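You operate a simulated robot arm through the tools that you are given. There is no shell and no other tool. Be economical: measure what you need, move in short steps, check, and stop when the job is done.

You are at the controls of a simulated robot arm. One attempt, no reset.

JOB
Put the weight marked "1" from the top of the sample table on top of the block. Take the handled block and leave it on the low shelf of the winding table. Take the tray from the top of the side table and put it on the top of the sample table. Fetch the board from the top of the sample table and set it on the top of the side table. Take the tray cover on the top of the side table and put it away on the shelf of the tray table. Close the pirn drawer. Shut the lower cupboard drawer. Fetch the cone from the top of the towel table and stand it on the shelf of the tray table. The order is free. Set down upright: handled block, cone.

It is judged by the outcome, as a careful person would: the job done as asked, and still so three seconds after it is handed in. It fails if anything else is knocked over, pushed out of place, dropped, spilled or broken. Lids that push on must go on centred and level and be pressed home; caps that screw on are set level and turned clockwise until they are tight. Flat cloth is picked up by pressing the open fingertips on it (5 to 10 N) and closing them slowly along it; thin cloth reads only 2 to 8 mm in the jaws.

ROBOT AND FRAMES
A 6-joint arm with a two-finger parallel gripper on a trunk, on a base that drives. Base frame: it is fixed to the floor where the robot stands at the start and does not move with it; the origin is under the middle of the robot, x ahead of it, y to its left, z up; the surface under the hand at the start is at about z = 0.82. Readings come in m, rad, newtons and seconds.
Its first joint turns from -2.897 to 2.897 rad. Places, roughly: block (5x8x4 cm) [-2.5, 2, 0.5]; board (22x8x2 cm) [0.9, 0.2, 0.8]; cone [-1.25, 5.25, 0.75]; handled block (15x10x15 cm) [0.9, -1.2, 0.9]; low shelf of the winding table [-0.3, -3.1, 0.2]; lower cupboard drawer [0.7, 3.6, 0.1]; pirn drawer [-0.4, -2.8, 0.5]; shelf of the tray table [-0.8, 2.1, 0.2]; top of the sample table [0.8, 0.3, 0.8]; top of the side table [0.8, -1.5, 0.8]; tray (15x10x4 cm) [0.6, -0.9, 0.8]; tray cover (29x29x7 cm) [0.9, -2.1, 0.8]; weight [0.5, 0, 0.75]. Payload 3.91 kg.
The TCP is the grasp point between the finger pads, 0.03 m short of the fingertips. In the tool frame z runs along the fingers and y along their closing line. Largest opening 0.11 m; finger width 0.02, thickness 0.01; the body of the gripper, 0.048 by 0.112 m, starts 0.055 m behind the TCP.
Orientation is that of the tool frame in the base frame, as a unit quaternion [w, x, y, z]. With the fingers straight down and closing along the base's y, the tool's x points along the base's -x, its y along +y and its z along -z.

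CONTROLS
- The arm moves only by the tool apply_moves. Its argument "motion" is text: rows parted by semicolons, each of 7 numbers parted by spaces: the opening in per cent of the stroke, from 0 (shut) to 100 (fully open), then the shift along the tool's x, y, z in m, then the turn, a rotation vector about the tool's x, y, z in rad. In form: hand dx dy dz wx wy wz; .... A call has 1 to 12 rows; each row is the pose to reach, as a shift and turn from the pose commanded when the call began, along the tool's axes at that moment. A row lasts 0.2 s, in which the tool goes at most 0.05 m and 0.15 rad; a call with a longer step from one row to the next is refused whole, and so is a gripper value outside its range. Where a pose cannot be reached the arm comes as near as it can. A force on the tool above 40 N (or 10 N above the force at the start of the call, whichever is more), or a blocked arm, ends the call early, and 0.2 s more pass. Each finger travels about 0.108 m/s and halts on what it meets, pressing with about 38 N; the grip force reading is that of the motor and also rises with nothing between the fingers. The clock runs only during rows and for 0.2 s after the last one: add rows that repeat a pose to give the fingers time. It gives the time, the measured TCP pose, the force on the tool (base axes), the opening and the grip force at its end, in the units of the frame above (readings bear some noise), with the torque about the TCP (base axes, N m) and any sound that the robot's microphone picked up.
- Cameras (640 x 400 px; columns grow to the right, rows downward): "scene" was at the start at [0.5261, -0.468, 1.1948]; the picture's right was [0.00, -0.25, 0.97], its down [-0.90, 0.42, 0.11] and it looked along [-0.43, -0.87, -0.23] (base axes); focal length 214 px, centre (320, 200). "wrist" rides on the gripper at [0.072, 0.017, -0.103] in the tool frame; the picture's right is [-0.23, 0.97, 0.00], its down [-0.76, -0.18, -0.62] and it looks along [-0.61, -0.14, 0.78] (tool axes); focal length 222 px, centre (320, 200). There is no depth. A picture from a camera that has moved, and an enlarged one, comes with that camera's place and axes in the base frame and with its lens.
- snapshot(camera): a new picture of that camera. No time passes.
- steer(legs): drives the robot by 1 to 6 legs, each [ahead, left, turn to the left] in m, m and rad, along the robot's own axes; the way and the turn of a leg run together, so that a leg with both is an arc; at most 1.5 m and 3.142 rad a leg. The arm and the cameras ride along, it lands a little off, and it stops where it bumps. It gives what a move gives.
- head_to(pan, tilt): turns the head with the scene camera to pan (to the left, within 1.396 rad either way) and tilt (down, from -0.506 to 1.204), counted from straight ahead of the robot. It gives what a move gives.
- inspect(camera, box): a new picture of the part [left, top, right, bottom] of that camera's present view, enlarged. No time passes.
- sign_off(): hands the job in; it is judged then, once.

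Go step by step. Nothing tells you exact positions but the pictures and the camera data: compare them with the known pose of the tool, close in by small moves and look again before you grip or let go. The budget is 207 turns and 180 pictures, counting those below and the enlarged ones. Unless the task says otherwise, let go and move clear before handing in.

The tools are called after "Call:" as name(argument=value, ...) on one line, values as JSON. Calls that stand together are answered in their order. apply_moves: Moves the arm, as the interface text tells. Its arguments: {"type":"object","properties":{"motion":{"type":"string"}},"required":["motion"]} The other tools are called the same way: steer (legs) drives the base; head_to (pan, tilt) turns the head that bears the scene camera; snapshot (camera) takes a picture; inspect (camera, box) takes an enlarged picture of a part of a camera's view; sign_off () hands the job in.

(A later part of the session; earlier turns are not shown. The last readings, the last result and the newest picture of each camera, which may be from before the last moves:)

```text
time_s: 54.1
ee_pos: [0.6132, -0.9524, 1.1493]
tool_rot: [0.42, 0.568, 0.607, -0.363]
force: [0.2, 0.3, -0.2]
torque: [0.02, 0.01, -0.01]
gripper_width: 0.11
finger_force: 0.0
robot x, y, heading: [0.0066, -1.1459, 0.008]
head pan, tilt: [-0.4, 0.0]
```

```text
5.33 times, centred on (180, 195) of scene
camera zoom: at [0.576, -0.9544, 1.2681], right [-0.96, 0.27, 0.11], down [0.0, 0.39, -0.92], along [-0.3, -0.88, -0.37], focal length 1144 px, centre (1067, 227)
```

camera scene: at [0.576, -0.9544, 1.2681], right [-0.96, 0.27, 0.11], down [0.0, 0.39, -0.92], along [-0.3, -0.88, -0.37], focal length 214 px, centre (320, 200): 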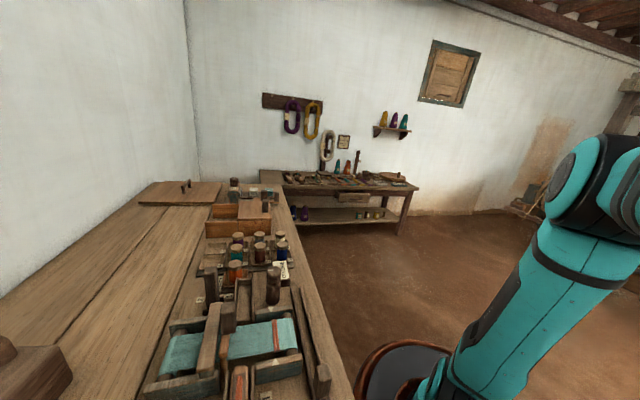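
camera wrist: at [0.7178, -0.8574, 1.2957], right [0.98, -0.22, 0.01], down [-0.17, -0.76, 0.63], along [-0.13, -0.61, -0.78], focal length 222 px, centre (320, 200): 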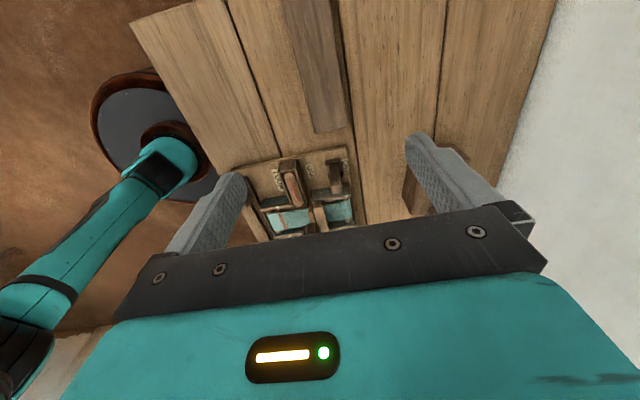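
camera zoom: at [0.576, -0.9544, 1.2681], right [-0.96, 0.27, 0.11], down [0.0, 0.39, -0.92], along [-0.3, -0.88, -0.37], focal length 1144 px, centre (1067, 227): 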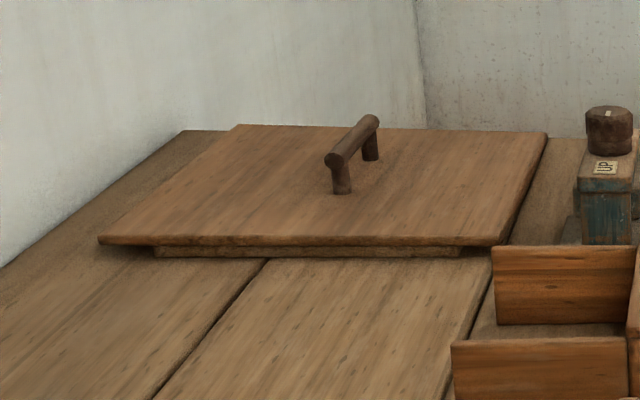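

The winding shelf has a free middle bay with about 0.3 m of headroom, so I'll grip the block's handle with the tool tilted 45°, pointing ahead and down. First I go back to tool-down near the block.

Call:
apply_moves(motion="100 -0.006 0.02 0.032 0 0.147 0; 100 -0.012 0.041 0.064 0 0.294 0; 100 -0.018 0.061 0.097 0 0.441 0; 100 -0.024 0.081 0.129 0 0.588 0; 100 -0.03 0.101 0.161 0 0.734 0; 100 -0.036 0.122 0.194 0 0.881 0; 100 -0.042 0.142 0.226 0 1.028 0; 100 -0.048 0.162 0.258 0 1.175 0; 100 -0.048 0.162 0.258 0 1.175 0")

```text
time_s: 56.1
ee_pos: [0.8007, -1.1935, 1.1005]
tool_rot: [0.014, 0.674, 0.739, 0.013]
force: [0.3, -0.4, 0.0]
torque: [0.04, 0.03, 0.01]
gripper_width: 0.1102
finger_force: 0.0
robot x, y, heading: [0.0073, -1.1422, 0.006]
head pan, tilt: [-0.4, 0.0]
```

Call:
apply_moves(motion="60 0 0 0 0 0 0.1; 36 0 0 0 0 0 0.19; 36 0 0 0 0 0 0.19")

Call:
apply_moves(motion="36 0.001 0.006 0 -0.14 0 0; 36 0.001 0.012 0 -0.28 0 0; 36 0.002 0.018 0 -0.42 0 0; 36 0.002 0.024 0.02 -0.56 0 0; 36 0.003 0.03 0.04 -0.7 0 0; 36 0.003 0.033 0.06 -0.785 0 0; 36 0.003 0.033 0.075 -0.785 0 0; 36 0.003 0.033 0.075 -0.785 0 0")

Call:
head_to(pan=0, tilt=0.4)

Call:
snapshot(camera="scene")

Call:
snapshot(camera="wrist")

```text
time_s: 56.9
ee_pos: [0.8004, -1.1935, 1.101]
tool_rot: [0.012, 0.741, 0.671, 0.014]
force: [-0.4, 0.3, -0.1]
torque: [0.0, -0.02, -0.02]
gripper_width: 0.0394
finger_force: 0.2
robot x, y, heading: [0.007, -1.1437, 0.008]
head pan, tilt: [-0.4, 0.0]
```

```text
time_s: 58.7
ee_pos: [0.8347, -1.193, 1.0252]
tool_rot: [0.295, 0.68, 0.615, 0.269]
force: [-0.1, 0.6, 0.3]
torque: [-0.01, -0.01, 0.02]
gripper_width: 0.0399
finger_force: 0.0
robot x, y, heading: [0.0057, -1.1513, 0.007]
head pan, tilt: [-0.4, 0.0]
```

```text
time_s: 59.6
ee_pos: [0.8353, -1.1936, 1.0257]
tool_rot: [0.295, 0.68, 0.615, 0.269]
force: [1.2, -0.8, -0.2]
torque: [0.0, -0.01, 0.01]
gripper_width: 0.0394
finger_force: 0.0
robot x, y, heading: [0.0049, -1.1455, 0.003]
head pan, tilt: [0.0, 0.4]
```

```text
140 pictures are left
camera scene: at [0.803, -1.2631, 1.0516], right [-0.68, 0.07, -0.73], down [-0.19, 0.94, 0.27], along [0.71, 0.32, -0.63], focal length 214 px, centre (320, 200)
```

scene: 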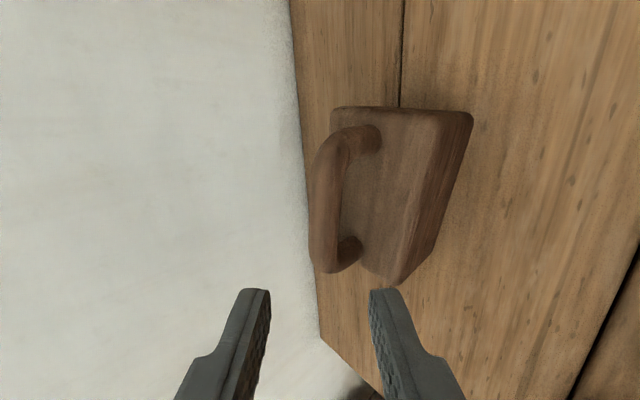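

```text
139 pictures are left
camera wrist: at [0.7786, -1.1146, 1.1091], right [0.64, -0.29, 0.71], down [-0.65, -0.7, 0.29], along [0.41, -0.65, -0.64], focal length 222 px, centre (320, 200)
```

wrist: 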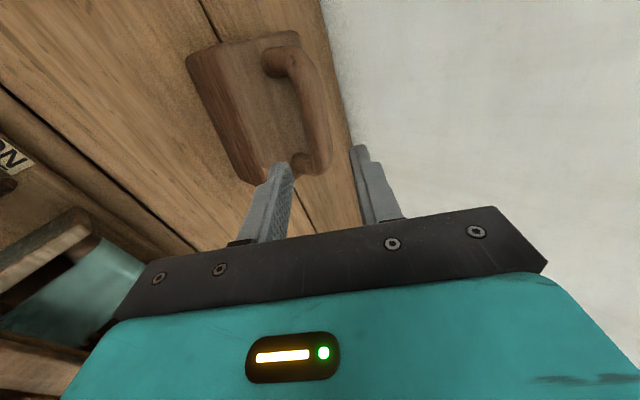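

Aligned with the bar within a few mm; advance along the tool and check before closing.

Call:
apply_moves(motion="36 0 0.002 0.03 0 0 0; 36 0 0.003 0.06 0 0 0; 36 0 0.003 0.075 0 0 0; 36 0 0.003 0.088 0 0 0; 36 0 0.003 0.088 0 0 0")

Call:
snapshot(camera="scene")

Call:
snapshot(camera="wrist")

```text
time_s: 60.8
ee_pos: [0.9018, -1.1988, 0.968]
tool_rot: [0.295, 0.68, 0.615, 0.269]
force: [0.1, 0.4, -0.1]
torque: [0.02, 0.02, -0.03]
gripper_width: 0.0394
finger_force: 0.0
robot x, y, heading: [0.0039, -1.1453, 0.015]
head pan, tilt: [0.0, 0.4]
```

```text
138 pictures are left
camera scene: at [0.8698, -1.2694, 0.9939], right [-0.68, 0.07, -0.73], down [-0.19, 0.94, 0.27], along [0.71, 0.32, -0.63], focal length 214 px, centre (320, 200)
```

scene: 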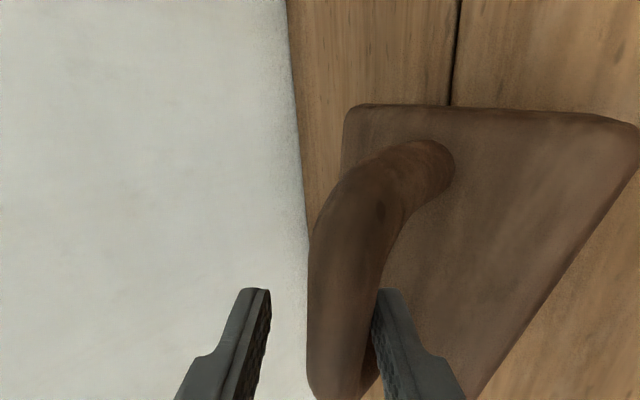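

```text
137 pictures are left
camera wrist: at [0.8454, -1.121, 1.0513], right [0.64, -0.29, 0.71], down [-0.65, -0.7, 0.29], along [0.41, -0.65, -0.64], focal length 222 px, centre (320, 200)
```

wrist: 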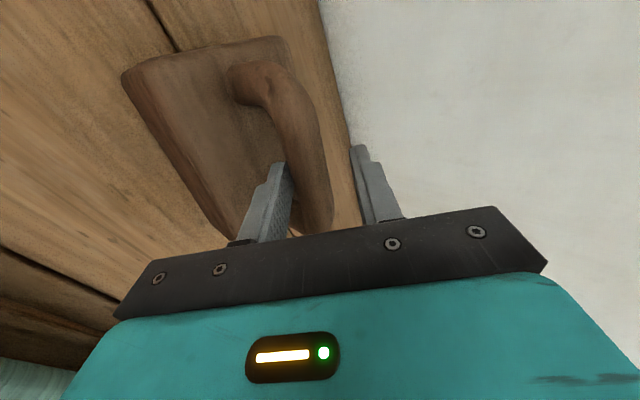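

Call:
apply_moves(motion="36 0 -0.005 0 0 0 0; 36 0 -0.005 0.004 0 0 0; 10 0 -0.005 0.004 0 0 0; 10 0 -0.005 0.004 0 0 0; 10 0 -0.005 0.004 0 0 0")

Call:
snapshot(camera="scene")

```text
time_s: 62.0
ee_pos: [0.9019, -1.199, 0.9631]
tool_rot: [0.295, 0.68, 0.615, 0.269]
force: [0.5, 1.2, 0.3]
torque: [0.48, -0.01, -0.02]
gripper_width: 0.0235
finger_force: 38.2
robot x, y, heading: [0.0078, -1.1451, 0.006]
head pan, tilt: [0.0, 0.4]
```

```text
136 pictures are left
camera scene: at [0.8691, -1.2689, 0.9873], right [-0.68, 0.07, -0.73], down [-0.19, 0.94, 0.27], along [0.71, 0.32, -0.63], focal length 214 px, centre (320, 200)
```

scene: 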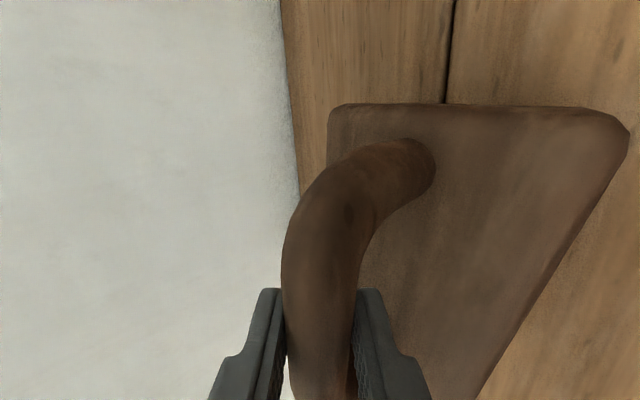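

Call:
apply_moves(motion="10 0 0.015 -0.014 0 0 0; 10 0 0.044 -0.041 0 0 0; 10 0 0.073 -0.068 0 0 0; 10 0 0.073 -0.068 0 0 0")

Call:
snapshot(camera="scene")

Call:
snapshot(camera="wrist")

```text
time_s: 63.0
ee_pos: [0.9022, -1.1993, 1.0605]
tool_rot: [0.295, 0.68, 0.615, 0.269]
force: [0.3, 0.6, -8.0]
torque: [0.04, 0.05, 0.03]
gripper_width: 0.0238
finger_force: 38.0
robot x, y, heading: [0.0063, -1.1485, 0.008]
head pan, tilt: [0.0, 0.4]
```

```text
135 pictures are left
camera scene: at [0.869, -1.2697, 1.0866], right [-0.68, 0.07, -0.73], down [-0.19, 0.94, 0.27], along [0.71, 0.32, -0.63], focal length 214 px, centre (320, 200)
```

scene: 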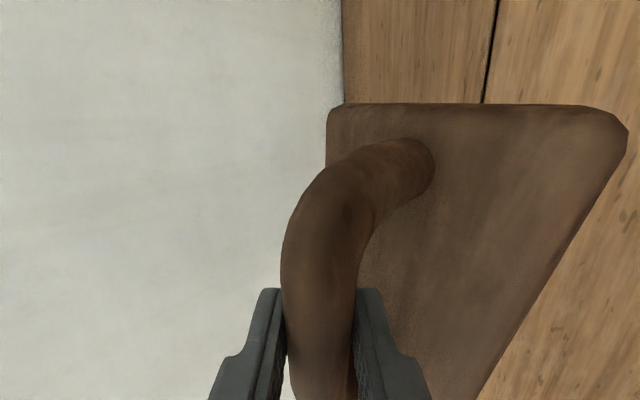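

```text
134 pictures are left
camera wrist: at [0.8447, -1.1213, 1.1441], right [0.64, -0.29, 0.71], down [-0.65, -0.7, 0.29], along [0.41, -0.65, -0.64], focal length 222 px, centre (320, 200)
```

wrist: 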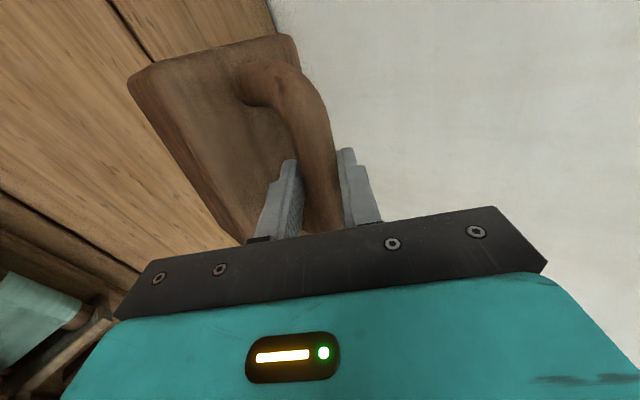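

The open pirn drawer overhangs the shelf bay, so the drawer must be closed first. I'll set the block back down where it stood.

Call:
apply_moves(motion="10 0 -0.029 0.027 0 0 0; 10 0 -0.058 0.054 0 0 0; 10 0 -0.07 0.065 0 0 0; 10 0 -0.072 0.067 0 0 0; 10 0 -0.072 0.067 0 0 0")

Call:
apply_moves(motion="36 0 0 0 0 0 0; 36 0 0 0 0 0 0; 36 0 0.003 -0.03 0 0 0; 36 0 0.003 -0.07 0 0 0; 36 0 0.003 -0.11 0 0 0; 36 0 0.003 -0.15 0 0 0; 36 0 0.003 -0.19 0 0 0")

Call:
snapshot(camera="scene")

```text
time_s: 64.2
ee_pos: [0.9015, -1.1993, 0.9624]
tool_rot: [0.295, 0.681, 0.614, 0.269]
force: [-0.4, 0.0, -8.5]
torque: [0.02, 0.09, -0.02]
gripper_width: 0.0236
finger_force: 37.7
robot x, y, heading: [0.0054, -1.1463, 0.01]
head pan, tilt: [0.0, 0.4]
```

```text
time_s: 65.8
ee_pos: [0.7649, -1.1864, 1.0937]
tool_rot: [0.295, 0.681, 0.615, 0.268]
force: [0.0, 0.6, -0.8]
torque: [0.03, -0.01, -0.04]
gripper_width: 0.0397
finger_force: 0.1
robot x, y, heading: [0.0059, -1.1454, 0.012]
head pan, tilt: [0.0, 0.4]
```

```text
133 pictures are left
camera scene: at [0.7319, -1.2561, 1.1204], right [-0.68, 0.07, -0.73], down [-0.19, 0.94, 0.27], along [0.71, 0.32, -0.63], focal length 214 px, centre (320, 200)
```

scene: 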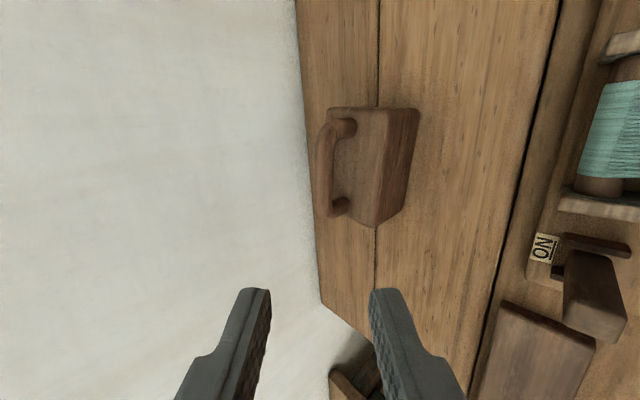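

Block is standing upright. Now drive to the winding table and look at the pirn drawer.

Call:
steer(legs=[[-0.4, 0, 0], [0, 0, -1.571], [0.75, 0, 0]])

Call:
head_to(pan=0.6, tilt=0.2)

Call:
snapshot(camera="scene")

```text
time_s: 75.8
ee_pos: [-0.447, -2.6571, 1.0957]
tool_rot: [0.399, 0.915, -0.051, -0.021]
force: [0.4, 0.5, 0.4]
torque: [-0.02, 0.0, -0.02]
gripper_width: 0.0395
finger_force: 0.1
robot x, y, heading: [-0.3964, -1.9022, -1.571]
head pan, tilt: [0.0, 0.4]
```

```text
time_s: 76.8
ee_pos: [-0.4462, -2.6559, 1.0944]
tool_rot: [0.399, 0.915, -0.051, -0.02]
force: [-0.5, 0.5, 0.0]
torque: [0.0, 0.05, 0.01]
gripper_width: 0.0395
finger_force: 0.0
robot x, y, heading: [-0.3986, -1.8997, -1.568]
head pan, tilt: [0.6, 0.201]
```

```text
132 pictures are left
camera scene: at [-0.536, -2.6437, 1.17], right [0.02, 0.15, -0.99], down [1.0, 0.09, 0.03], along [0.09, -0.99, -0.14], focal length 214 px, centre (320, 200)
```

scene: 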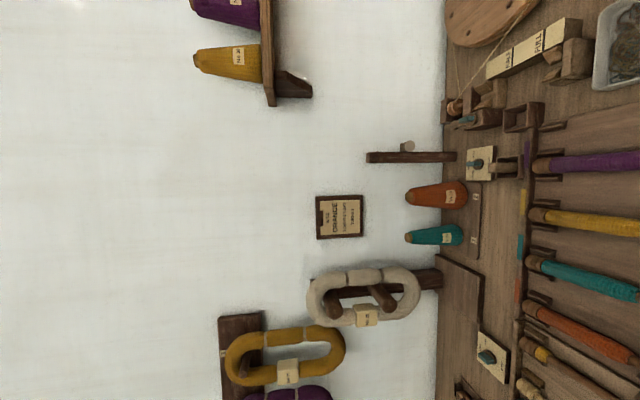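

I'll retract and lower the hand in front of the drawer, with the tool turned horizontal.

Call:
apply_moves(motion="0 -0.003 -0.043 0.005 -0.075 0 0; 0 -0.006 -0.085 0.01 -0.15 0 0; 0 -0.009 -0.128 0.014 -0.225 0 0; 0 -0.012 -0.17 0.019 -0.3 0 0; 0 -0.015 -0.213 0.024 -0.375 0 0; 0 -0.018 -0.255 0.029 -0.45 0 0; 0 -0.021 -0.298 0.034 -0.525 0 0; 0 -0.024 -0.34 0.038 -0.6 0 0; 0 -0.027 -0.383 0.043 -0.675 0 0; 0 -0.029 -0.425 0.048 -0.75 0 0")

Call:
head_to(pan=-0.2, tilt=0.1)

Call:
snapshot(camera="scene")

Call:
snapshot(camera="wrist")

```text
time_s: 79.0
ee_pos: [-0.4614, -2.532, 0.8313]
tool_rot: [0.707, 0.705, -0.04, -0.038]
force: [0.4, -0.6, -0.1]
torque: [0.0, 0.04, 0.0]
gripper_width: 0.0
finger_force: 37.3
out of reach, approached as far as the arm can: row 5, 7, 8, 9, 10
robot x, y, heading: [-0.3996, -1.9013, -1.57]
head pan, tilt: [0.6, 0.201]
```

```text
time_s: 80.1
ee_pos: [-0.4617, -2.5324, 0.8307]
tool_rot: [0.706, 0.706, -0.04, -0.038]
force: [-0.7, 0.1, -0.2]
torque: [-0.02, 0.0, 0.01]
gripper_width: 0.0
finger_force: 37.7
robot x, y, heading: [-0.3965, -1.8963, -1.573]
head pan, tilt: [-0.201, 0.099]
```

```text
131 pictures are left
camera scene: at [-0.555, -2.4811, 0.8125], right [0.03, 0.2, -0.98], down [1.0, -0.01, 0.02], along [-0.01, -0.98, -0.2], focal length 214 px, centre (320, 200)
```

scene: 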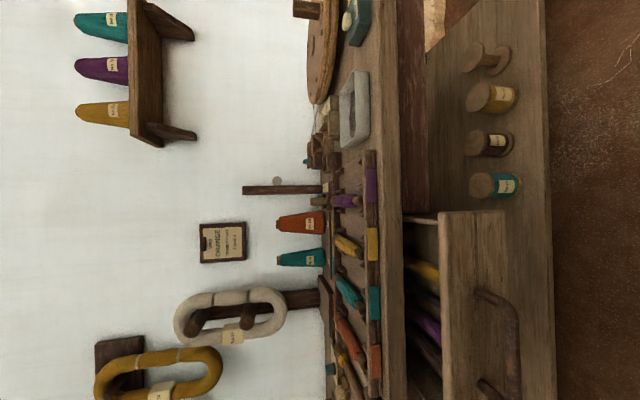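

```text
130 pictures are left
camera wrist: at [-0.378, -2.4367, 0.8478], right [-0.23, 0.03, 0.97], down [-0.69, 0.7, -0.18], along [-0.69, -0.71, -0.14], focal length 222 px, centre (320, 200)
```

wrist: 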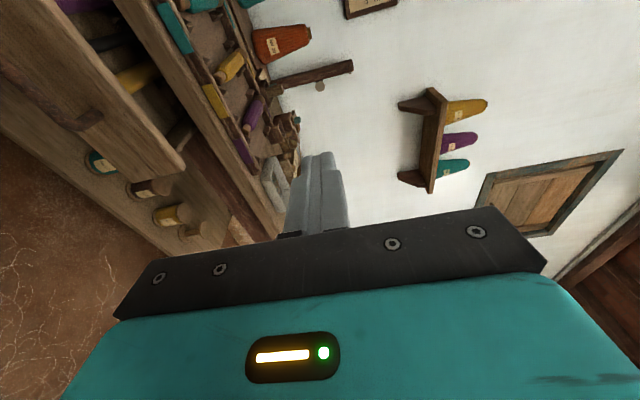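

Call:
steer(legs=[[-0.2, 0.085, 0]])

Call:
apply_moves(motion="0 0.003 -0.037 0.025 0 0.055 0; 0 0.006 -0.075 0.05 0 0.11 0; 0 0.009 -0.112 0.075 0 0.11 0; 0 0.011 -0.149 0.1 0 0.11 0; 0 0.014 -0.186 0.124 0 0.11 0; 0 0.017 -0.224 0.149 0 0.11 0; 0 0.02 -0.261 0.174 0 0.11 0; 0 0.022 -0.298 0.199 0 0.11 0;0 0.022 -0.298 0.199 0 0.11 0")

Call:
head_to(pan=0, tilt=0.4)

Call:
snapshot(camera="scene")

Call:
snapshot(camera="wrist")

```text
time_s: 81.8
ee_pos: [-0.375, -2.3336, 0.8312]
tool_rot: [0.707, 0.705, -0.04, -0.036]
force: [-0.1, 0.0, 0.2]
torque: [-0.01, 0.02, 0.0]
gripper_width: 0.0
finger_force: 37.9
robot x, y, heading: [-0.3089, -1.7025, -1.572]
head pan, tilt: [-0.201, 0.099]
```

```text
time_s: 83.8
ee_pos: [-0.3736, -2.5331, 0.5316]
tool_rot: [0.708, 0.707, 0.0, 0.002]
force: [-0.4, -0.4, 0.2]
torque: [0.0, -0.02, -0.02]
gripper_width: 0.0
finger_force: 37.7
robot x, y, heading: [-0.3118, -1.7025, -1.57]
head pan, tilt: [-0.201, 0.099]
```

```text
time_s: 84.6
ee_pos: [-0.3733, -2.5325, 0.5324]
tool_rot: [0.708, 0.706, 0.0, 0.002]
force: [-0.8, -0.5, 0.5]
torque: [0.04, 0.01, -0.01]
gripper_width: 0.0002
finger_force: 37.6
robot x, y, heading: [-0.3098, -1.7001, -1.573]
head pan, tilt: [0.0, 0.4]
```

```text
129 pictures are left
camera scene: at [-0.4452, -2.4954, 0.5321], right [0.0, 0.0, -1.0], down [0.92, 0.39, 0.0], along [0.39, -0.92, 0.0], focal length 214 px, centre (320, 200)
```

scene: 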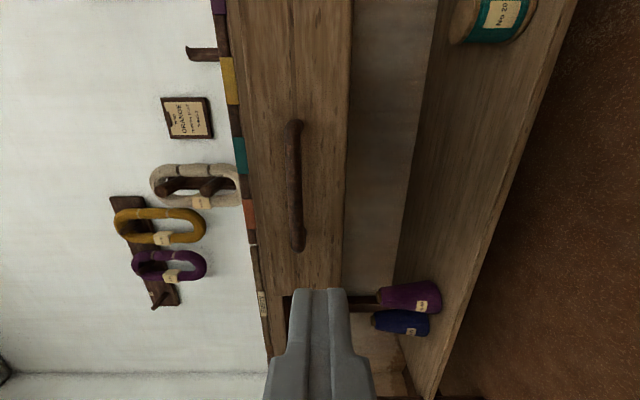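

```text
128 pictures are left
camera wrist: at [-0.3019, -2.429, 0.549], right [-0.23, 0.0, 0.97], down [-0.76, 0.62, -0.18], along [-0.61, -0.78, -0.14], focal length 222 px, centre (320, 200)
```

wrist: 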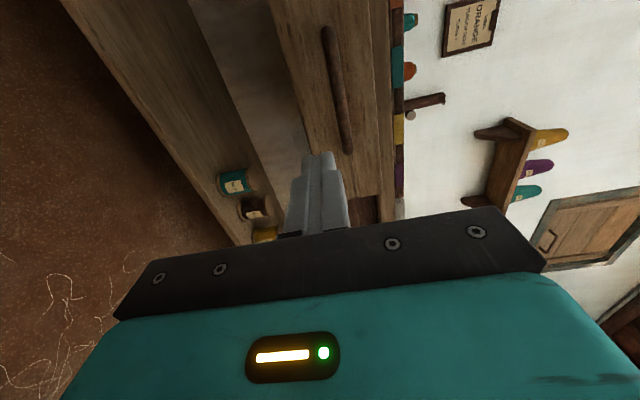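

Tips sit just below the handle bar on the drawer's centre line. I'll push forward slowly.

Call:
apply_moves(motion="0 -0.01 -0.006 0.03 0 0 0; 0 -0.01 -0.006 0.07 0 0 0; 0 -0.01 -0.006 0.11 0 0 0; 0 -0.01 -0.006 0.13 0 0 0; 0 -0.01 -0.006 0.15 0 0 0; 0 -0.01 -0.006 0.17 0 0 0; 0 -0.01 -0.006 0.19 0 0 0; 0 -0.01 -0.006 0.21 0 0 0; 0 -0.01 -0.006 0.225 0 0 0")

Call:
snapshot(camera="scene")

```text
time_s: 86.6
ee_pos: [-0.3833, -2.7599, 0.5271]
tool_rot: [0.707, 0.707, -0.001, 0.002]
force: [-0.4, -0.7, 0.3]
torque: [0.02, 0.01, -0.01]
gripper_width: 0.0
finger_force: 38.1
robot x, y, heading: [-0.3108, -1.7, -1.577]
head pan, tilt: [0.0, 0.4]
```

```text
127 pictures are left
camera scene: at [-0.454, -2.721, 0.5271], right [0.0, 0.0, -1.0], down [0.92, 0.39, 0.0], along [0.39, -0.92, 0.0], focal length 214 px, centre (320, 200)
```

scene: 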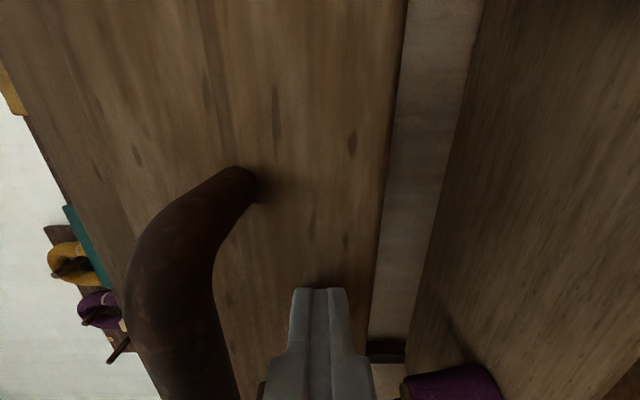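

Call:
apply_moves(motion="0 0 0 0.015 0 0 0; 0 0 0 0.03 0 0 0; 0 0 0 0.045 0 0 0; 0 0 0 0.06 0 0 0; 0 0 0 0.075 0 0 0; 0 0 0 0.09 0 0 0; 0 0 0 0.105 0 0 0; 0 0 0 0.12 0 0 0")

Call:
snapshot(camera="scene")

```text
time_s: 87.3
ee_pos: [-0.3833, -2.7897, 0.527]
tool_rot: [0.708, 0.706, 0.0, 0.002]
force: [0.2, 18.6, 8.7]
torque: [-0.26, 0.09, -0.14]
gripper_width: 0.0
finger_force: 37.6
robot x, y, heading: [-0.3093, -1.6983, -1.571]
head pan, tilt: [0.0, 0.4]
stopped in row 3: the force on the tool passed its limit at 71 N (the readings are from after the stop); the commanded pose is now the measured one
```

```text
126 pictures are left
camera scene: at [-0.4544, -2.7527, 0.5266], right [0.0, 0.0, -1.0], down [0.92, 0.39, 0.0], along [0.39, -0.92, 0.0], focal length 214 px, centre (320, 200)
```

scene: 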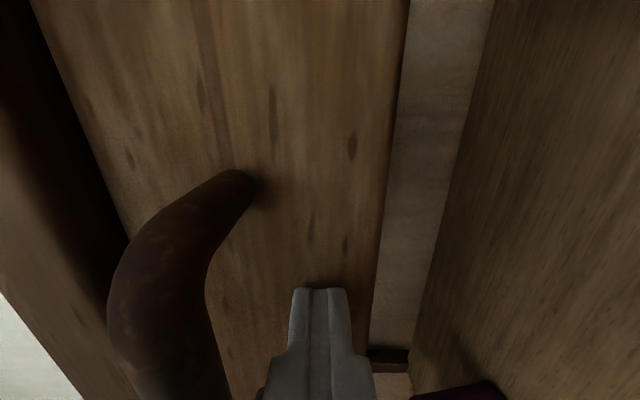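

Call:
apply_moves(motion="0 0 0 -0.03 0 0 0; 0 0 0 -0.07 0 0 0; 0 0 0 -0.11 0 0 0; 0 0 0 -0.15 0 0 0; 0 0 0 -0.19 0 0 0;0 0 0 -0.23 0 0 0; 0 0 0 -0.27 0 0 0")

Call:
head_to(pan=0.1, tilt=0.2)

Call:
snapshot(camera="scene")

Call:
snapshot(camera="wrist")

```text
time_s: 88.9
ee_pos: [-0.3831, -2.5202, 0.5258]
tool_rot: [0.707, 0.707, 0.0, 0.002]
force: [0.4, 0.1, 0.5]
torque: [-0.03, 0.01, 0.0]
gripper_width: 0.0
finger_force: 37.7
robot x, y, heading: [-0.3088, -1.7004, -1.573]
head pan, tilt: [0.0, 0.4]
```

```text
time_s: 89.6
ee_pos: [-0.3821, -2.5199, 0.5236]
tool_rot: [0.707, 0.707, -0.001, 0.002]
force: [-0.7, -1.5, 0.0]
torque: [0.05, 0.02, -0.03]
gripper_width: 0.0
finger_force: 37.7
robot x, y, heading: [-0.312, -1.6992, -1.574]
head pan, tilt: [0.099, 0.201]
```

```text
125 pictures are left
camera scene: at [-0.4723, -2.483, 0.5347], right [0.0, -0.1, -1.0], down [0.98, 0.2, -0.02], along [0.2, -0.97, 0.1], focal length 214 px, centre (320, 200)
```

scene: 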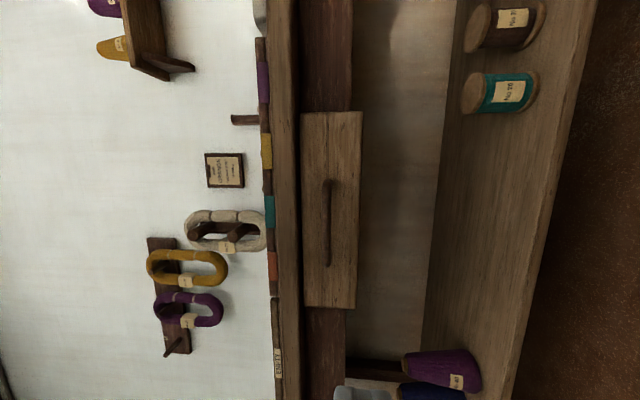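

```text
124 pictures are left
camera wrist: at [-0.3106, -2.4166, 0.5426], right [-0.23, 0.0, 0.97], down [-0.76, 0.62, -0.18], along [-0.61, -0.78, -0.14], focal length 222 px, centre (320, 200)
```

wrist: 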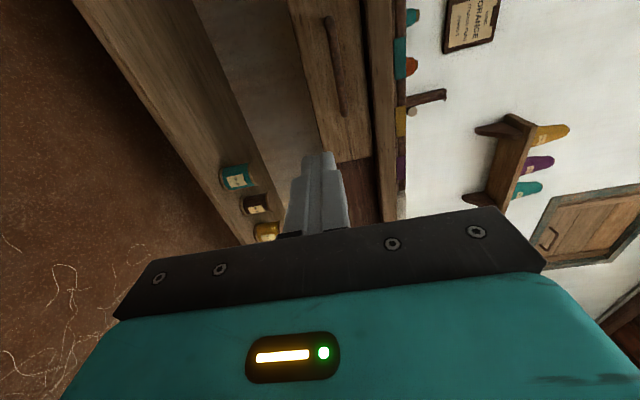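

Call:
inspect(camera="scene", box=[260, 60, 400, 340])

```text
1.43 times, centred on (330, 200) of scene
camera zoom: at [-0.4723, -2.483, 0.5347], right [0.0, -0.1, -1.0], down [0.98, 0.2, -0.02], along [0.2, -0.97, 0.1], focal length 306 px, centre (306, 200)
```

zoom: 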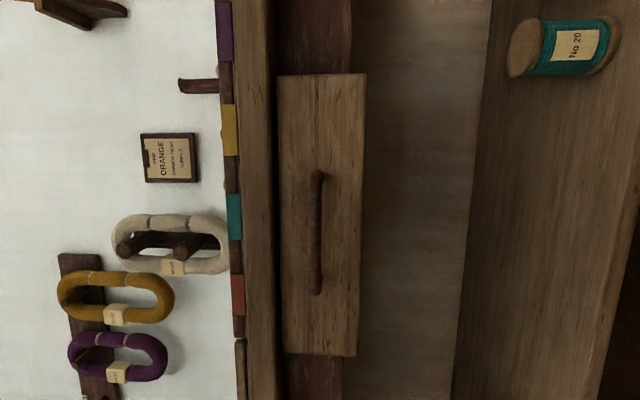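

Call:
apply_moves(motion="0 -0.045 0 0 0 0 0; 0 -0.09 0 0 0 0 0; 0 -0.135 0 0 0 0 0; 0 -0.18 0 0 0 0 0; 0 -0.225 0 0 0 0 0; 0 -0.27 0 0 0 0 0")

Call:
head_to(pan=0.1, tilt=0.6)

Call:
snapshot(camera="scene")

```text
time_s: 91.0
ee_pos: [-0.6514, -2.5221, 0.525]
tool_rot: [0.707, 0.707, -0.001, 0.003]
force: [0.5, -0.3, -0.2]
torque: [0.01, 0.01, 0.0]
gripper_width: 0.0001
finger_force: 37.7
robot x, y, heading: [-0.3102, -1.7011, -1.568]
head pan, tilt: [0.099, 0.201]
```

```text
time_s: 91.9
ee_pos: [-0.6519, -2.5216, 0.525]
tool_rot: [0.707, 0.707, -0.001, 0.003]
force: [-0.9, 0.6, 0.2]
torque: [0.0, -0.01, 0.0]
gripper_width: 0.0
finger_force: 37.7
robot x, y, heading: [-0.3131, -1.7001, -1.576]
head pan, tilt: [0.099, 0.6]
```

```text
122 pictures are left
camera scene: at [-0.7058, -2.4794, 0.5335], right [0.0, -0.1, -1.0], down [0.83, 0.56, -0.05], along [0.56, -0.82, 0.08], focal length 214 px, centre (320, 200)
```

scene: 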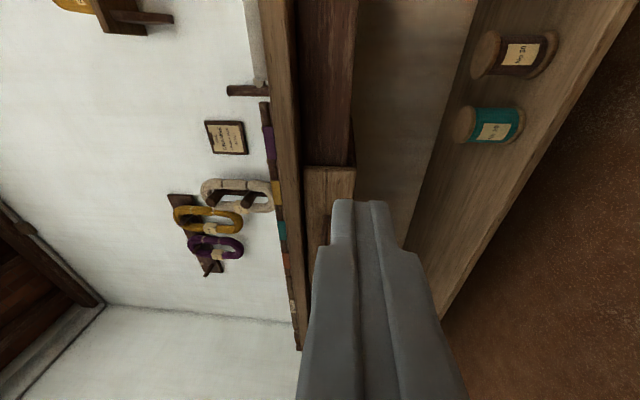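

Call:
inspect(camera="scene", box=[280, 120, 380, 220])

```text
4.00 times, centred on (330, 170) of scene
camera zoom: at [-0.7058, -2.4794, 0.5335], right [0.0, -0.1, -1.0], down [0.83, 0.56, -0.05], along [0.56, -0.82, 0.08], focal length 858 px, centre (280, 320)
```

zoom: 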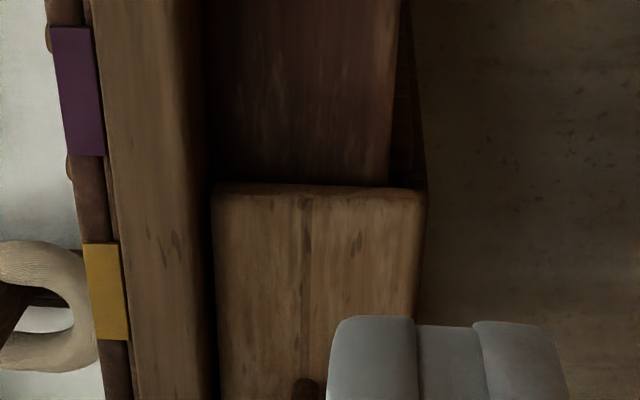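

The drawer front is flush with the apron. I'll lift the hand and drive back to the handled block, this time gripping at a flatter tilt (about 25°).

Call:
apply_moves(motion="20 0.022 0.043 0 0 0 0; 36 0.045 0.087 0 0 0 0; 36 0.067 0.13 0 0 0 0; 36 0.09 0.173 0 0 0 0; 36 0.112 0.217 0 0 0 0; 36 0.135 0.26 0 0 0 0; 36 0.157 0.303 0 0 0 0; 36 0.18 0.347 0 0 0 0; 36 0.202 0.39 0 0 0 0; 36 0.225 0.433 0 0 0 0; 36 0.247 0.477 0 0 0 0; 36 0.27 0.52 0 0 0 0")

Call:
steer(legs=[[-0.55, 0, 0], [0, 0, 1.571], [0.16, 0, 0]])

Call:
head_to(pan=-0.4, tilt=0.2)

Call:
snapshot(camera="scene")

```text
time_s: 94.5
ee_pos: [-0.3854, -2.5216, 1.0446]
tool_rot: [0.706, 0.708, -0.002, 0.002]
force: [-0.6, -0.1, -0.4]
torque: [-0.04, -0.01, -0.01]
gripper_width: 0.0397
finger_force: 0.0
robot x, y, heading: [-0.3138, -1.701, -1.575]
head pan, tilt: [0.099, 0.6]
```

```text
time_s: 102.5
ee_pos: [0.6733, -1.2058, 1.0443]
tool_rot: [0.496, 0.498, 0.502, 0.504]
force: [1.3, -1.1, 0.0]
torque: [0.01, 0.02, 0.01]
gripper_width: 0.0394
finger_force: 0.0
robot x, y, heading: [-0.1511, -1.142, 0.01]
head pan, tilt: [0.099, 0.6]
```

```text
time_s: 103.5
ee_pos: [0.6717, -1.2064, 1.0458]
tool_rot: [0.497, 0.497, 0.503, 0.504]
force: [0.8, -0.4, 0.4]
torque: [-0.01, -0.01, 0.0]
gripper_width: 0.0393
finger_force: 0.0
robot x, y, heading: [-0.1522, -1.1423, 0.01]
head pan, tilt: [-0.4, 0.201]
```

```text
120 pictures are left
camera scene: at [0.6309, -1.2987, 1.0093], right [-0.39, 0.0, -0.92], down [-0.2, 0.98, 0.08], along [0.9, 0.21, -0.38], focal length 214 px, centre (320, 200)
```

scene: 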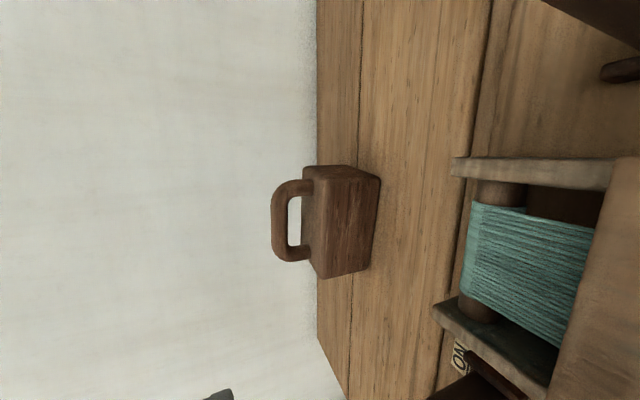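

Call:
steer(legs=[[0.13, 0, 0]])

Call:
apply_moves(motion="36 0 0.01 0 0.145 -0.037 0.008; 36 0 0 0 0.29 -0.073 0.016; 36 0 -0.02 0 0.436 -0.11 0.024; 36 0 -0.043 0 0.436 -0.11 0.024; 36 0 -0.043 0 0.436 -0.11 0.024")

Call:
head_to(pan=0, tilt=0.4)

Call:
snapshot(camera="scene")

Call:
snapshot(camera="wrist")

```text
time_s: 104.7
ee_pos: [0.8032, -1.2072, 1.0455]
tool_rot: [0.496, 0.497, 0.502, 0.505]
force: [-0.3, -0.5, -0.2]
torque: [0.02, -0.01, 0.02]
gripper_width: 0.0397
finger_force: 0.0
robot x, y, heading: [-0.0196, -1.1453, 0.013]
head pan, tilt: [-0.4, 0.201]
```

```text
time_s: 105.9
ee_pos: [0.8018, -1.2049, 1.0022]
tool_rot: [0.396, 0.626, 0.566, 0.362]
force: [0.1, -0.8, 0.2]
torque: [0.02, 0.0, -0.02]
gripper_width: 0.0396
finger_force: 0.1
out of reach, approached as far as the arm can: row 3
robot x, y, heading: [-0.021, -1.142, 0.012]
head pan, tilt: [-0.4, 0.201]
```

```text
time_s: 106.8
ee_pos: [0.8012, -1.2061, 1.0028]
tool_rot: [0.397, 0.626, 0.565, 0.362]
force: [0.1, 1.0, 1.0]
torque: [-0.02, 0.0, 0.02]
gripper_width: 0.0398
finger_force: 0.1
robot x, y, heading: [-0.0205, -1.1388, 0.013]
head pan, tilt: [0.0, 0.4]
```

```text
119 pictures are left
camera scene: at [0.7629, -1.2747, 1.0186], right [-0.42, 0.04, -0.91], down [-0.26, 0.95, 0.17], along [0.87, 0.31, -0.39], focal length 214 px, centre (320, 200)
```

scene: 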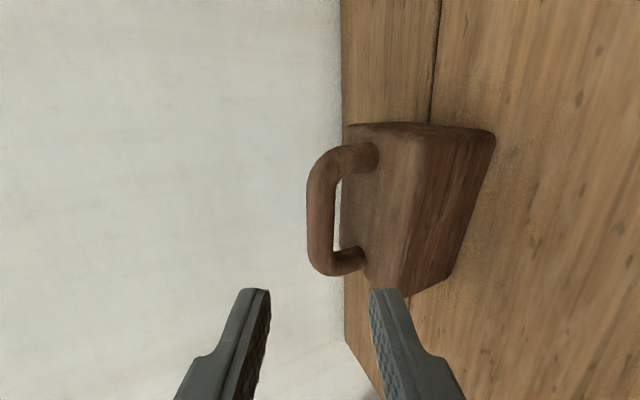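

```text
118 pictures are left
camera wrist: at [0.7226, -1.1247, 1.0621], right [0.39, -0.27, 0.88], down [-0.71, -0.7, 0.1], along [0.59, -0.67, -0.46], focal length 222 px, centre (320, 200)
```

wrist: 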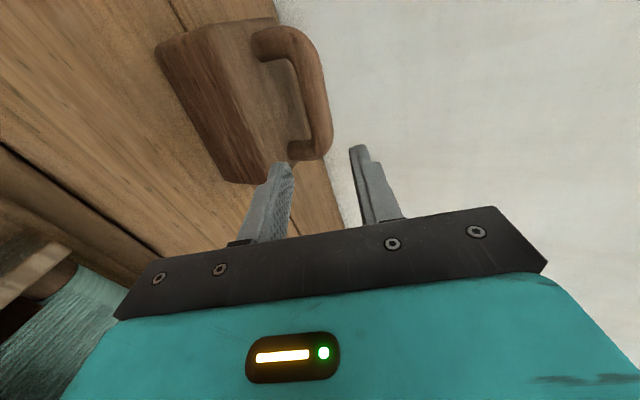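

Call:
apply_moves(motion="36 0 0.001 0.035 0 0 0; 36 0 0.001 0.07 0 0 0; 36 0 0.001 0.09 0 0 0; 36 0 0.001 0.104 0 0 0; 36 0 0.001 0.104 0 0 0")

Call:
snapshot(camera="scene")

```text
time_s: 108.0
ee_pos: [0.8962, -1.2149, 0.9602]
tool_rot: [0.398, 0.625, 0.566, 0.362]
force: [-0.4, 0.7, -0.2]
torque: [-0.01, 0.01, 0.0]
gripper_width: 0.0394
finger_force: 0.0
robot x, y, heading: [-0.0205, -1.1437, 0.015]
head pan, tilt: [0.0, 0.4]
```

```text
117 pictures are left
camera scene: at [0.8574, -1.2831, 0.9755], right [-0.42, 0.04, -0.91], down [-0.26, 0.95, 0.17], along [0.87, 0.31, -0.39], focal length 214 px, centre (320, 200)
```

scene: 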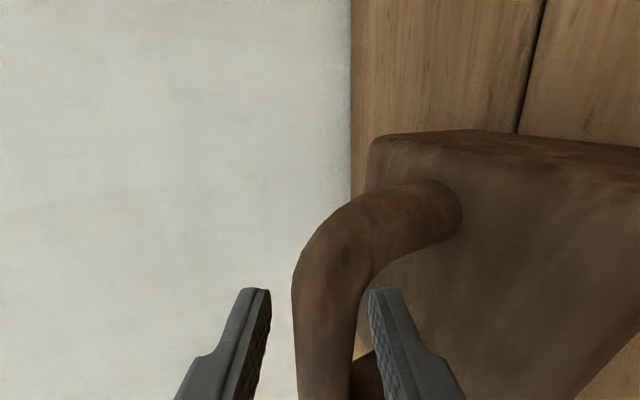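

Call:
apply_moves(motion="36 0.003 0.001 0.003 0 0 0; 10 0.003 0.001 0.003 0 0 0; 10 0.003 0.001 0.003 0 0 0; 10 0.003 0.001 0.003 0 0 0")

Call:
apply_moves(motion="10 0 0.027 -0.0127 0 0 0; 10 0 0.063 -0.0296 0 0 0; 10 0 0.1 -0.0465 0 0 0; 10 0 0.1 -0.0465 0 0 0")

Call:
snapshot(camera="scene")

Call:
snapshot(camera="wrist")

```text
time_s: 109.0
ee_pos: [0.9008, -1.2105, 0.9595]
tool_rot: [0.397, 0.626, 0.566, 0.362]
force: [0.1, 0.3, 0.5]
torque: [-0.05, 0.12, -0.01]
gripper_width: 0.0235
finger_force: 37.9
robot x, y, heading: [-0.0226, -1.1425, 0.011]
head pan, tilt: [0.0, 0.4]
```

```text
time_s: 110.0
ee_pos: [0.8999, -1.2123, 1.0693]
tool_rot: [0.396, 0.626, 0.566, 0.362]
force: [0.4, 0.3, -6.9]
torque: [-0.08, 0.11, -0.02]
gripper_width: 0.0233
finger_force: 37.8
robot x, y, heading: [-0.0161, -1.1411, 0.015]
head pan, tilt: [0.0, 0.4]
```

```text
116 pictures are left
camera scene: at [0.8612, -1.2812, 1.0856], right [-0.42, 0.04, -0.91], down [-0.26, 0.95, 0.17], along [0.87, 0.31, -0.39], focal length 214 px, centre (320, 200)
```

scene: 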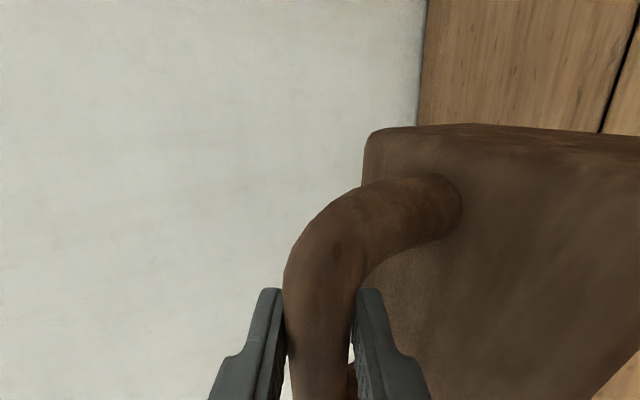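

```text
115 pictures are left
camera wrist: at [0.8208, -1.1312, 1.1289], right [0.39, -0.27, 0.88], down [-0.71, -0.7, 0.1], along [0.59, -0.67, -0.46], focal length 222 px, centre (320, 200)
```

wrist: 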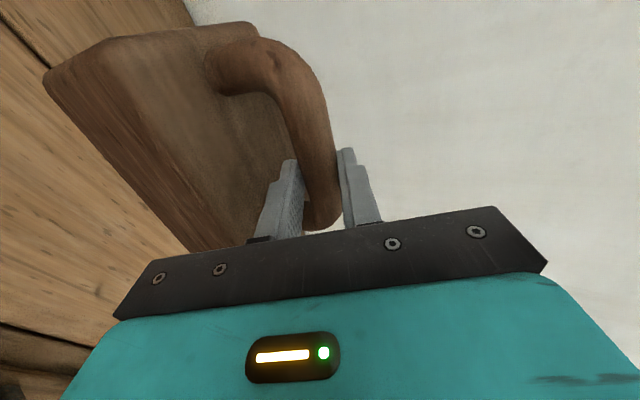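

Held at 25° tilt. I'll lift higher to clear the loom before driving off.

Call:
apply_moves(motion="10 0 0.036 -0.017 0 0 0; 10 0 0.073 -0.034 0 0 0; 10 0 0.109 -0.051 0 0 0; 10 0 0.109 -0.051 0 0 0")

Call:
head_to(pan=-0.9, tilt=0.3)

Call:
snapshot(camera="scene")

```text
time_s: 111.0
ee_pos: [0.9001, -1.2141, 1.1907]
tool_rot: [0.396, 0.626, 0.566, 0.362]
force: [-0.2, -0.2, -8.6]
torque: [-0.07, 0.13, 0.04]
gripper_width: 0.0233
finger_force: 37.7
robot x, y, heading: [-0.0195, -1.1441, 0.013]
head pan, tilt: [0.0, 0.4]
```

```text
time_s: 112.2
ee_pos: [0.8998, -1.2142, 1.1894]
tool_rot: [0.396, 0.625, 0.566, 0.362]
force: [0.3, -0.1, -9.4]
torque: [-0.05, 0.13, 0.03]
gripper_width: 0.0235
finger_force: 37.7
robot x, y, heading: [-0.0252, -1.1424, 0.012]
head pan, tilt: [-0.901, 0.3]
```

```text
114 pictures are left
camera scene: at [0.7979, -1.2859, 1.154], right [-0.97, 0.1, -0.23], down [0.02, 0.96, 0.29], along [0.25, 0.28, -0.93], focal length 214 px, centre (320, 200)
```

scene: 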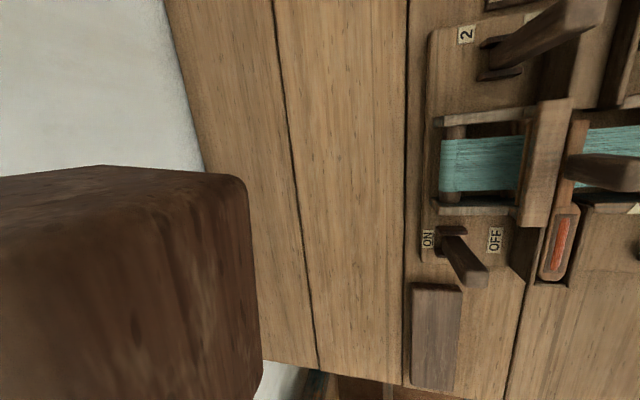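

Call:
steer(legs=[[-0.29, 0, 0], [0, 0, -1.46], [0.48, -0.06, 0]])

Call:
head_to(pan=-0.6, tilt=0.1)

Call:
snapshot(camera="scene")

```text
time_s: 120.2
ee_pos: [-0.2734, -2.5522, 1.1893]
tool_rot: [0.536, 0.844, 0.007, 0.006]
force: [0.2, 0.0, -7.5]
torque: [0.14, 0.14, -0.02]
gripper_width: 0.0238
finger_force: 38.0
robot x, y, heading: [-0.3121, -1.6294, -1.444]
head pan, tilt: [-0.901, 0.3]
```

```text
time_s: 121.0
ee_pos: [-0.2747, -2.5525, 1.1902]
tool_rot: [0.537, 0.844, 0.007, 0.006]
force: [0.1, 0.5, -8.3]
torque: [0.11, 0.11, 0.0]
gripper_width: 0.0232
finger_force: 37.6
robot x, y, heading: [-0.3116, -1.6286, -1.441]
head pan, tilt: [-0.6, 0.099]
```

```text
113 pictures are left
camera scene: at [-0.375, -2.483, 1.1652], right [-0.01, 0.86, -0.51], down [0.99, 0.07, 0.09], along [0.11, -0.5, -0.86], focal length 214 px, centre (320, 200)
```

scene: 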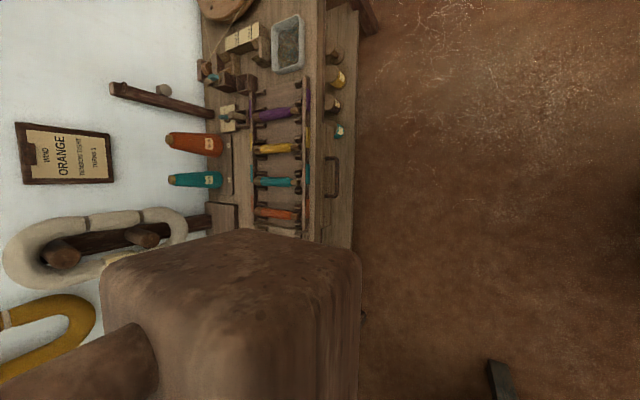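

Call:
apply_moves(motion="10 0 -0.0435 0.0204 0 0 0; 10 0 -0.087 0.0408 0 0 0; 10 0 -0.1305 0.0612 0 0 0; 10 0 -0.174 0.0816 0 0 0; 10 0 -0.2175 0.102 0 0 0; 10 0 -0.261 0.1224 0 0 0; 10 0 -0.3045 0.1428 0 0 0; 10 0 -0.348 0.1632 0 0 0; 10 0 -0.3915 0.1836 0 0 0; 10 0 -0.435 0.204 0 0 0; 10 0 -0.4785 0.2244 0 0 0; 10 0 -0.522 0.2448 0 0 0")

Call:
head_to(pan=0.1, tilt=0.3)

Call:
snapshot(camera="scene")

Call:
snapshot(camera="wrist")

```text
time_s: 123.7
ee_pos: [-0.273, -2.5523, 0.6154]
tool_rot: [0.537, 0.843, 0.006, 0.007]
force: [-0.4, -0.1, -7.6]
torque: [0.17, 0.13, -0.02]
gripper_width: 0.0237
finger_force: 38.6
out of reach, approached as far as the arm can: row 6, 7
robot x, y, heading: [-0.3102, -1.6286, -1.442]
head pan, tilt: [-0.6, 0.099]
```

```text
time_s: 124.7
ee_pos: [-0.2727, -2.5525, 0.6147]
tool_rot: [0.536, 0.844, 0.006, 0.007]
force: [0.7, 0.7, -7.9]
torque: [0.12, 0.14, 0.02]
gripper_width: 0.0236
finger_force: 38.5
robot x, y, heading: [-0.3078, -1.626, -1.44]
head pan, tilt: [0.099, 0.3]
```

```text
112 pictures are left
camera scene: at [-0.3539, -2.5235, 0.6393], right [0.0, 0.33, -0.94], down [0.95, 0.3, 0.1], along [0.31, -0.9, -0.32], focal length 214 px, centre (320, 200)
```

scene: 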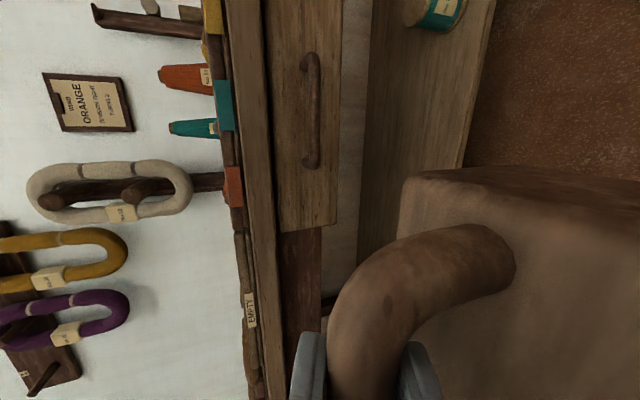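

```text
111 pictures are left
camera wrist: at [-0.2025, -2.4638, 0.6744], right [-0.22, -0.42, 0.88], down [-0.77, 0.63, 0.1], along [-0.59, -0.66, -0.46], focal length 222 px, centre (320, 200)
```

wrist: 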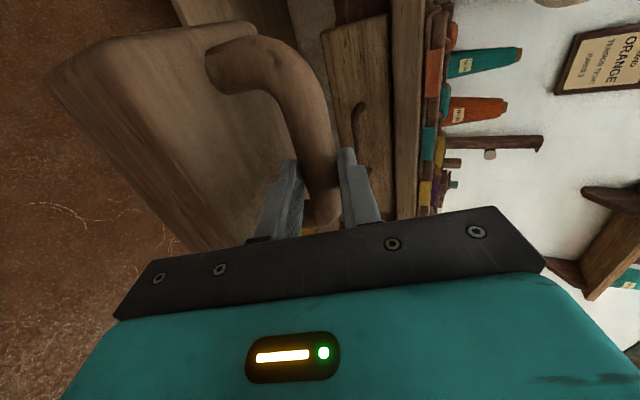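

Call:
apply_moves(motion="10 0 -0.0435 0.0204 0 0 0; 10 0 -0.087 0.0408 0 0 0; 10 0 -0.1305 0.0612 0 0 0; 10 0 -0.174 0.0816 0 0 0; 10 0 -0.2088 0.098 0 0 0; 10 0 -0.2088 0.098 0 0 0")

Call:
head_to(pan=0.1, tilt=-0.1)

Call:
snapshot(camera="scene")

Call:
snapshot(camera="wrist")

```text
time_s: 126.1
ee_pos: [-0.272, -2.5525, 0.3833]
tool_rot: [0.536, 0.844, 0.006, 0.007]
force: [1.1, -0.7, -7.5]
torque: [0.14, 0.1, -0.01]
gripper_width: 0.0235
finger_force: 38.1
robot x, y, heading: [-0.3088, -1.6294, -1.441]
head pan, tilt: [0.099, 0.3]
```

```text
time_s: 127.0
ee_pos: [-0.2716, -2.5525, 0.3831]
tool_rot: [0.536, 0.844, 0.006, 0.006]
force: [-0.1, -0.6, -8.2]
torque: [0.14, 0.09, 0.0]
gripper_width: 0.0234
finger_force: 38.0
robot x, y, heading: [-0.3094, -1.6325, -1.443]
head pan, tilt: [0.099, -0.099]
```

```text
110 pictures are left
camera scene: at [-0.3889, -2.519, 0.4091], right [0.0, 0.33, -0.94], down [1.0, -0.07, -0.03], along [-0.08, -0.94, -0.33], focal length 214 px, centre (320, 200)
```

scene: 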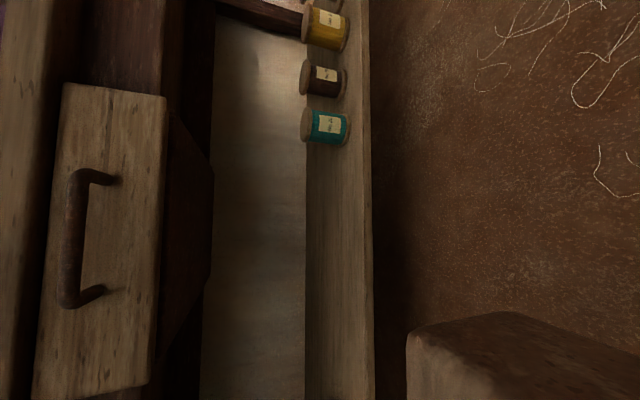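

```text
109 pictures are left
camera wrist: at [-0.2009, -2.4645, 0.4423], right [-0.22, -0.42, 0.88], down [-0.77, 0.63, 0.1], along [-0.59, -0.66, -0.46], focal length 222 px, centre (320, 200)
```

wrist: 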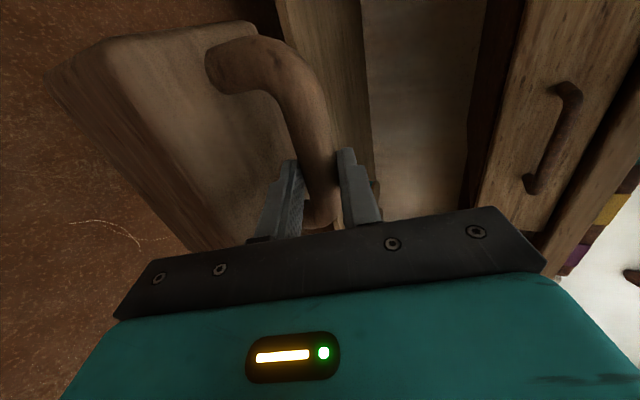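

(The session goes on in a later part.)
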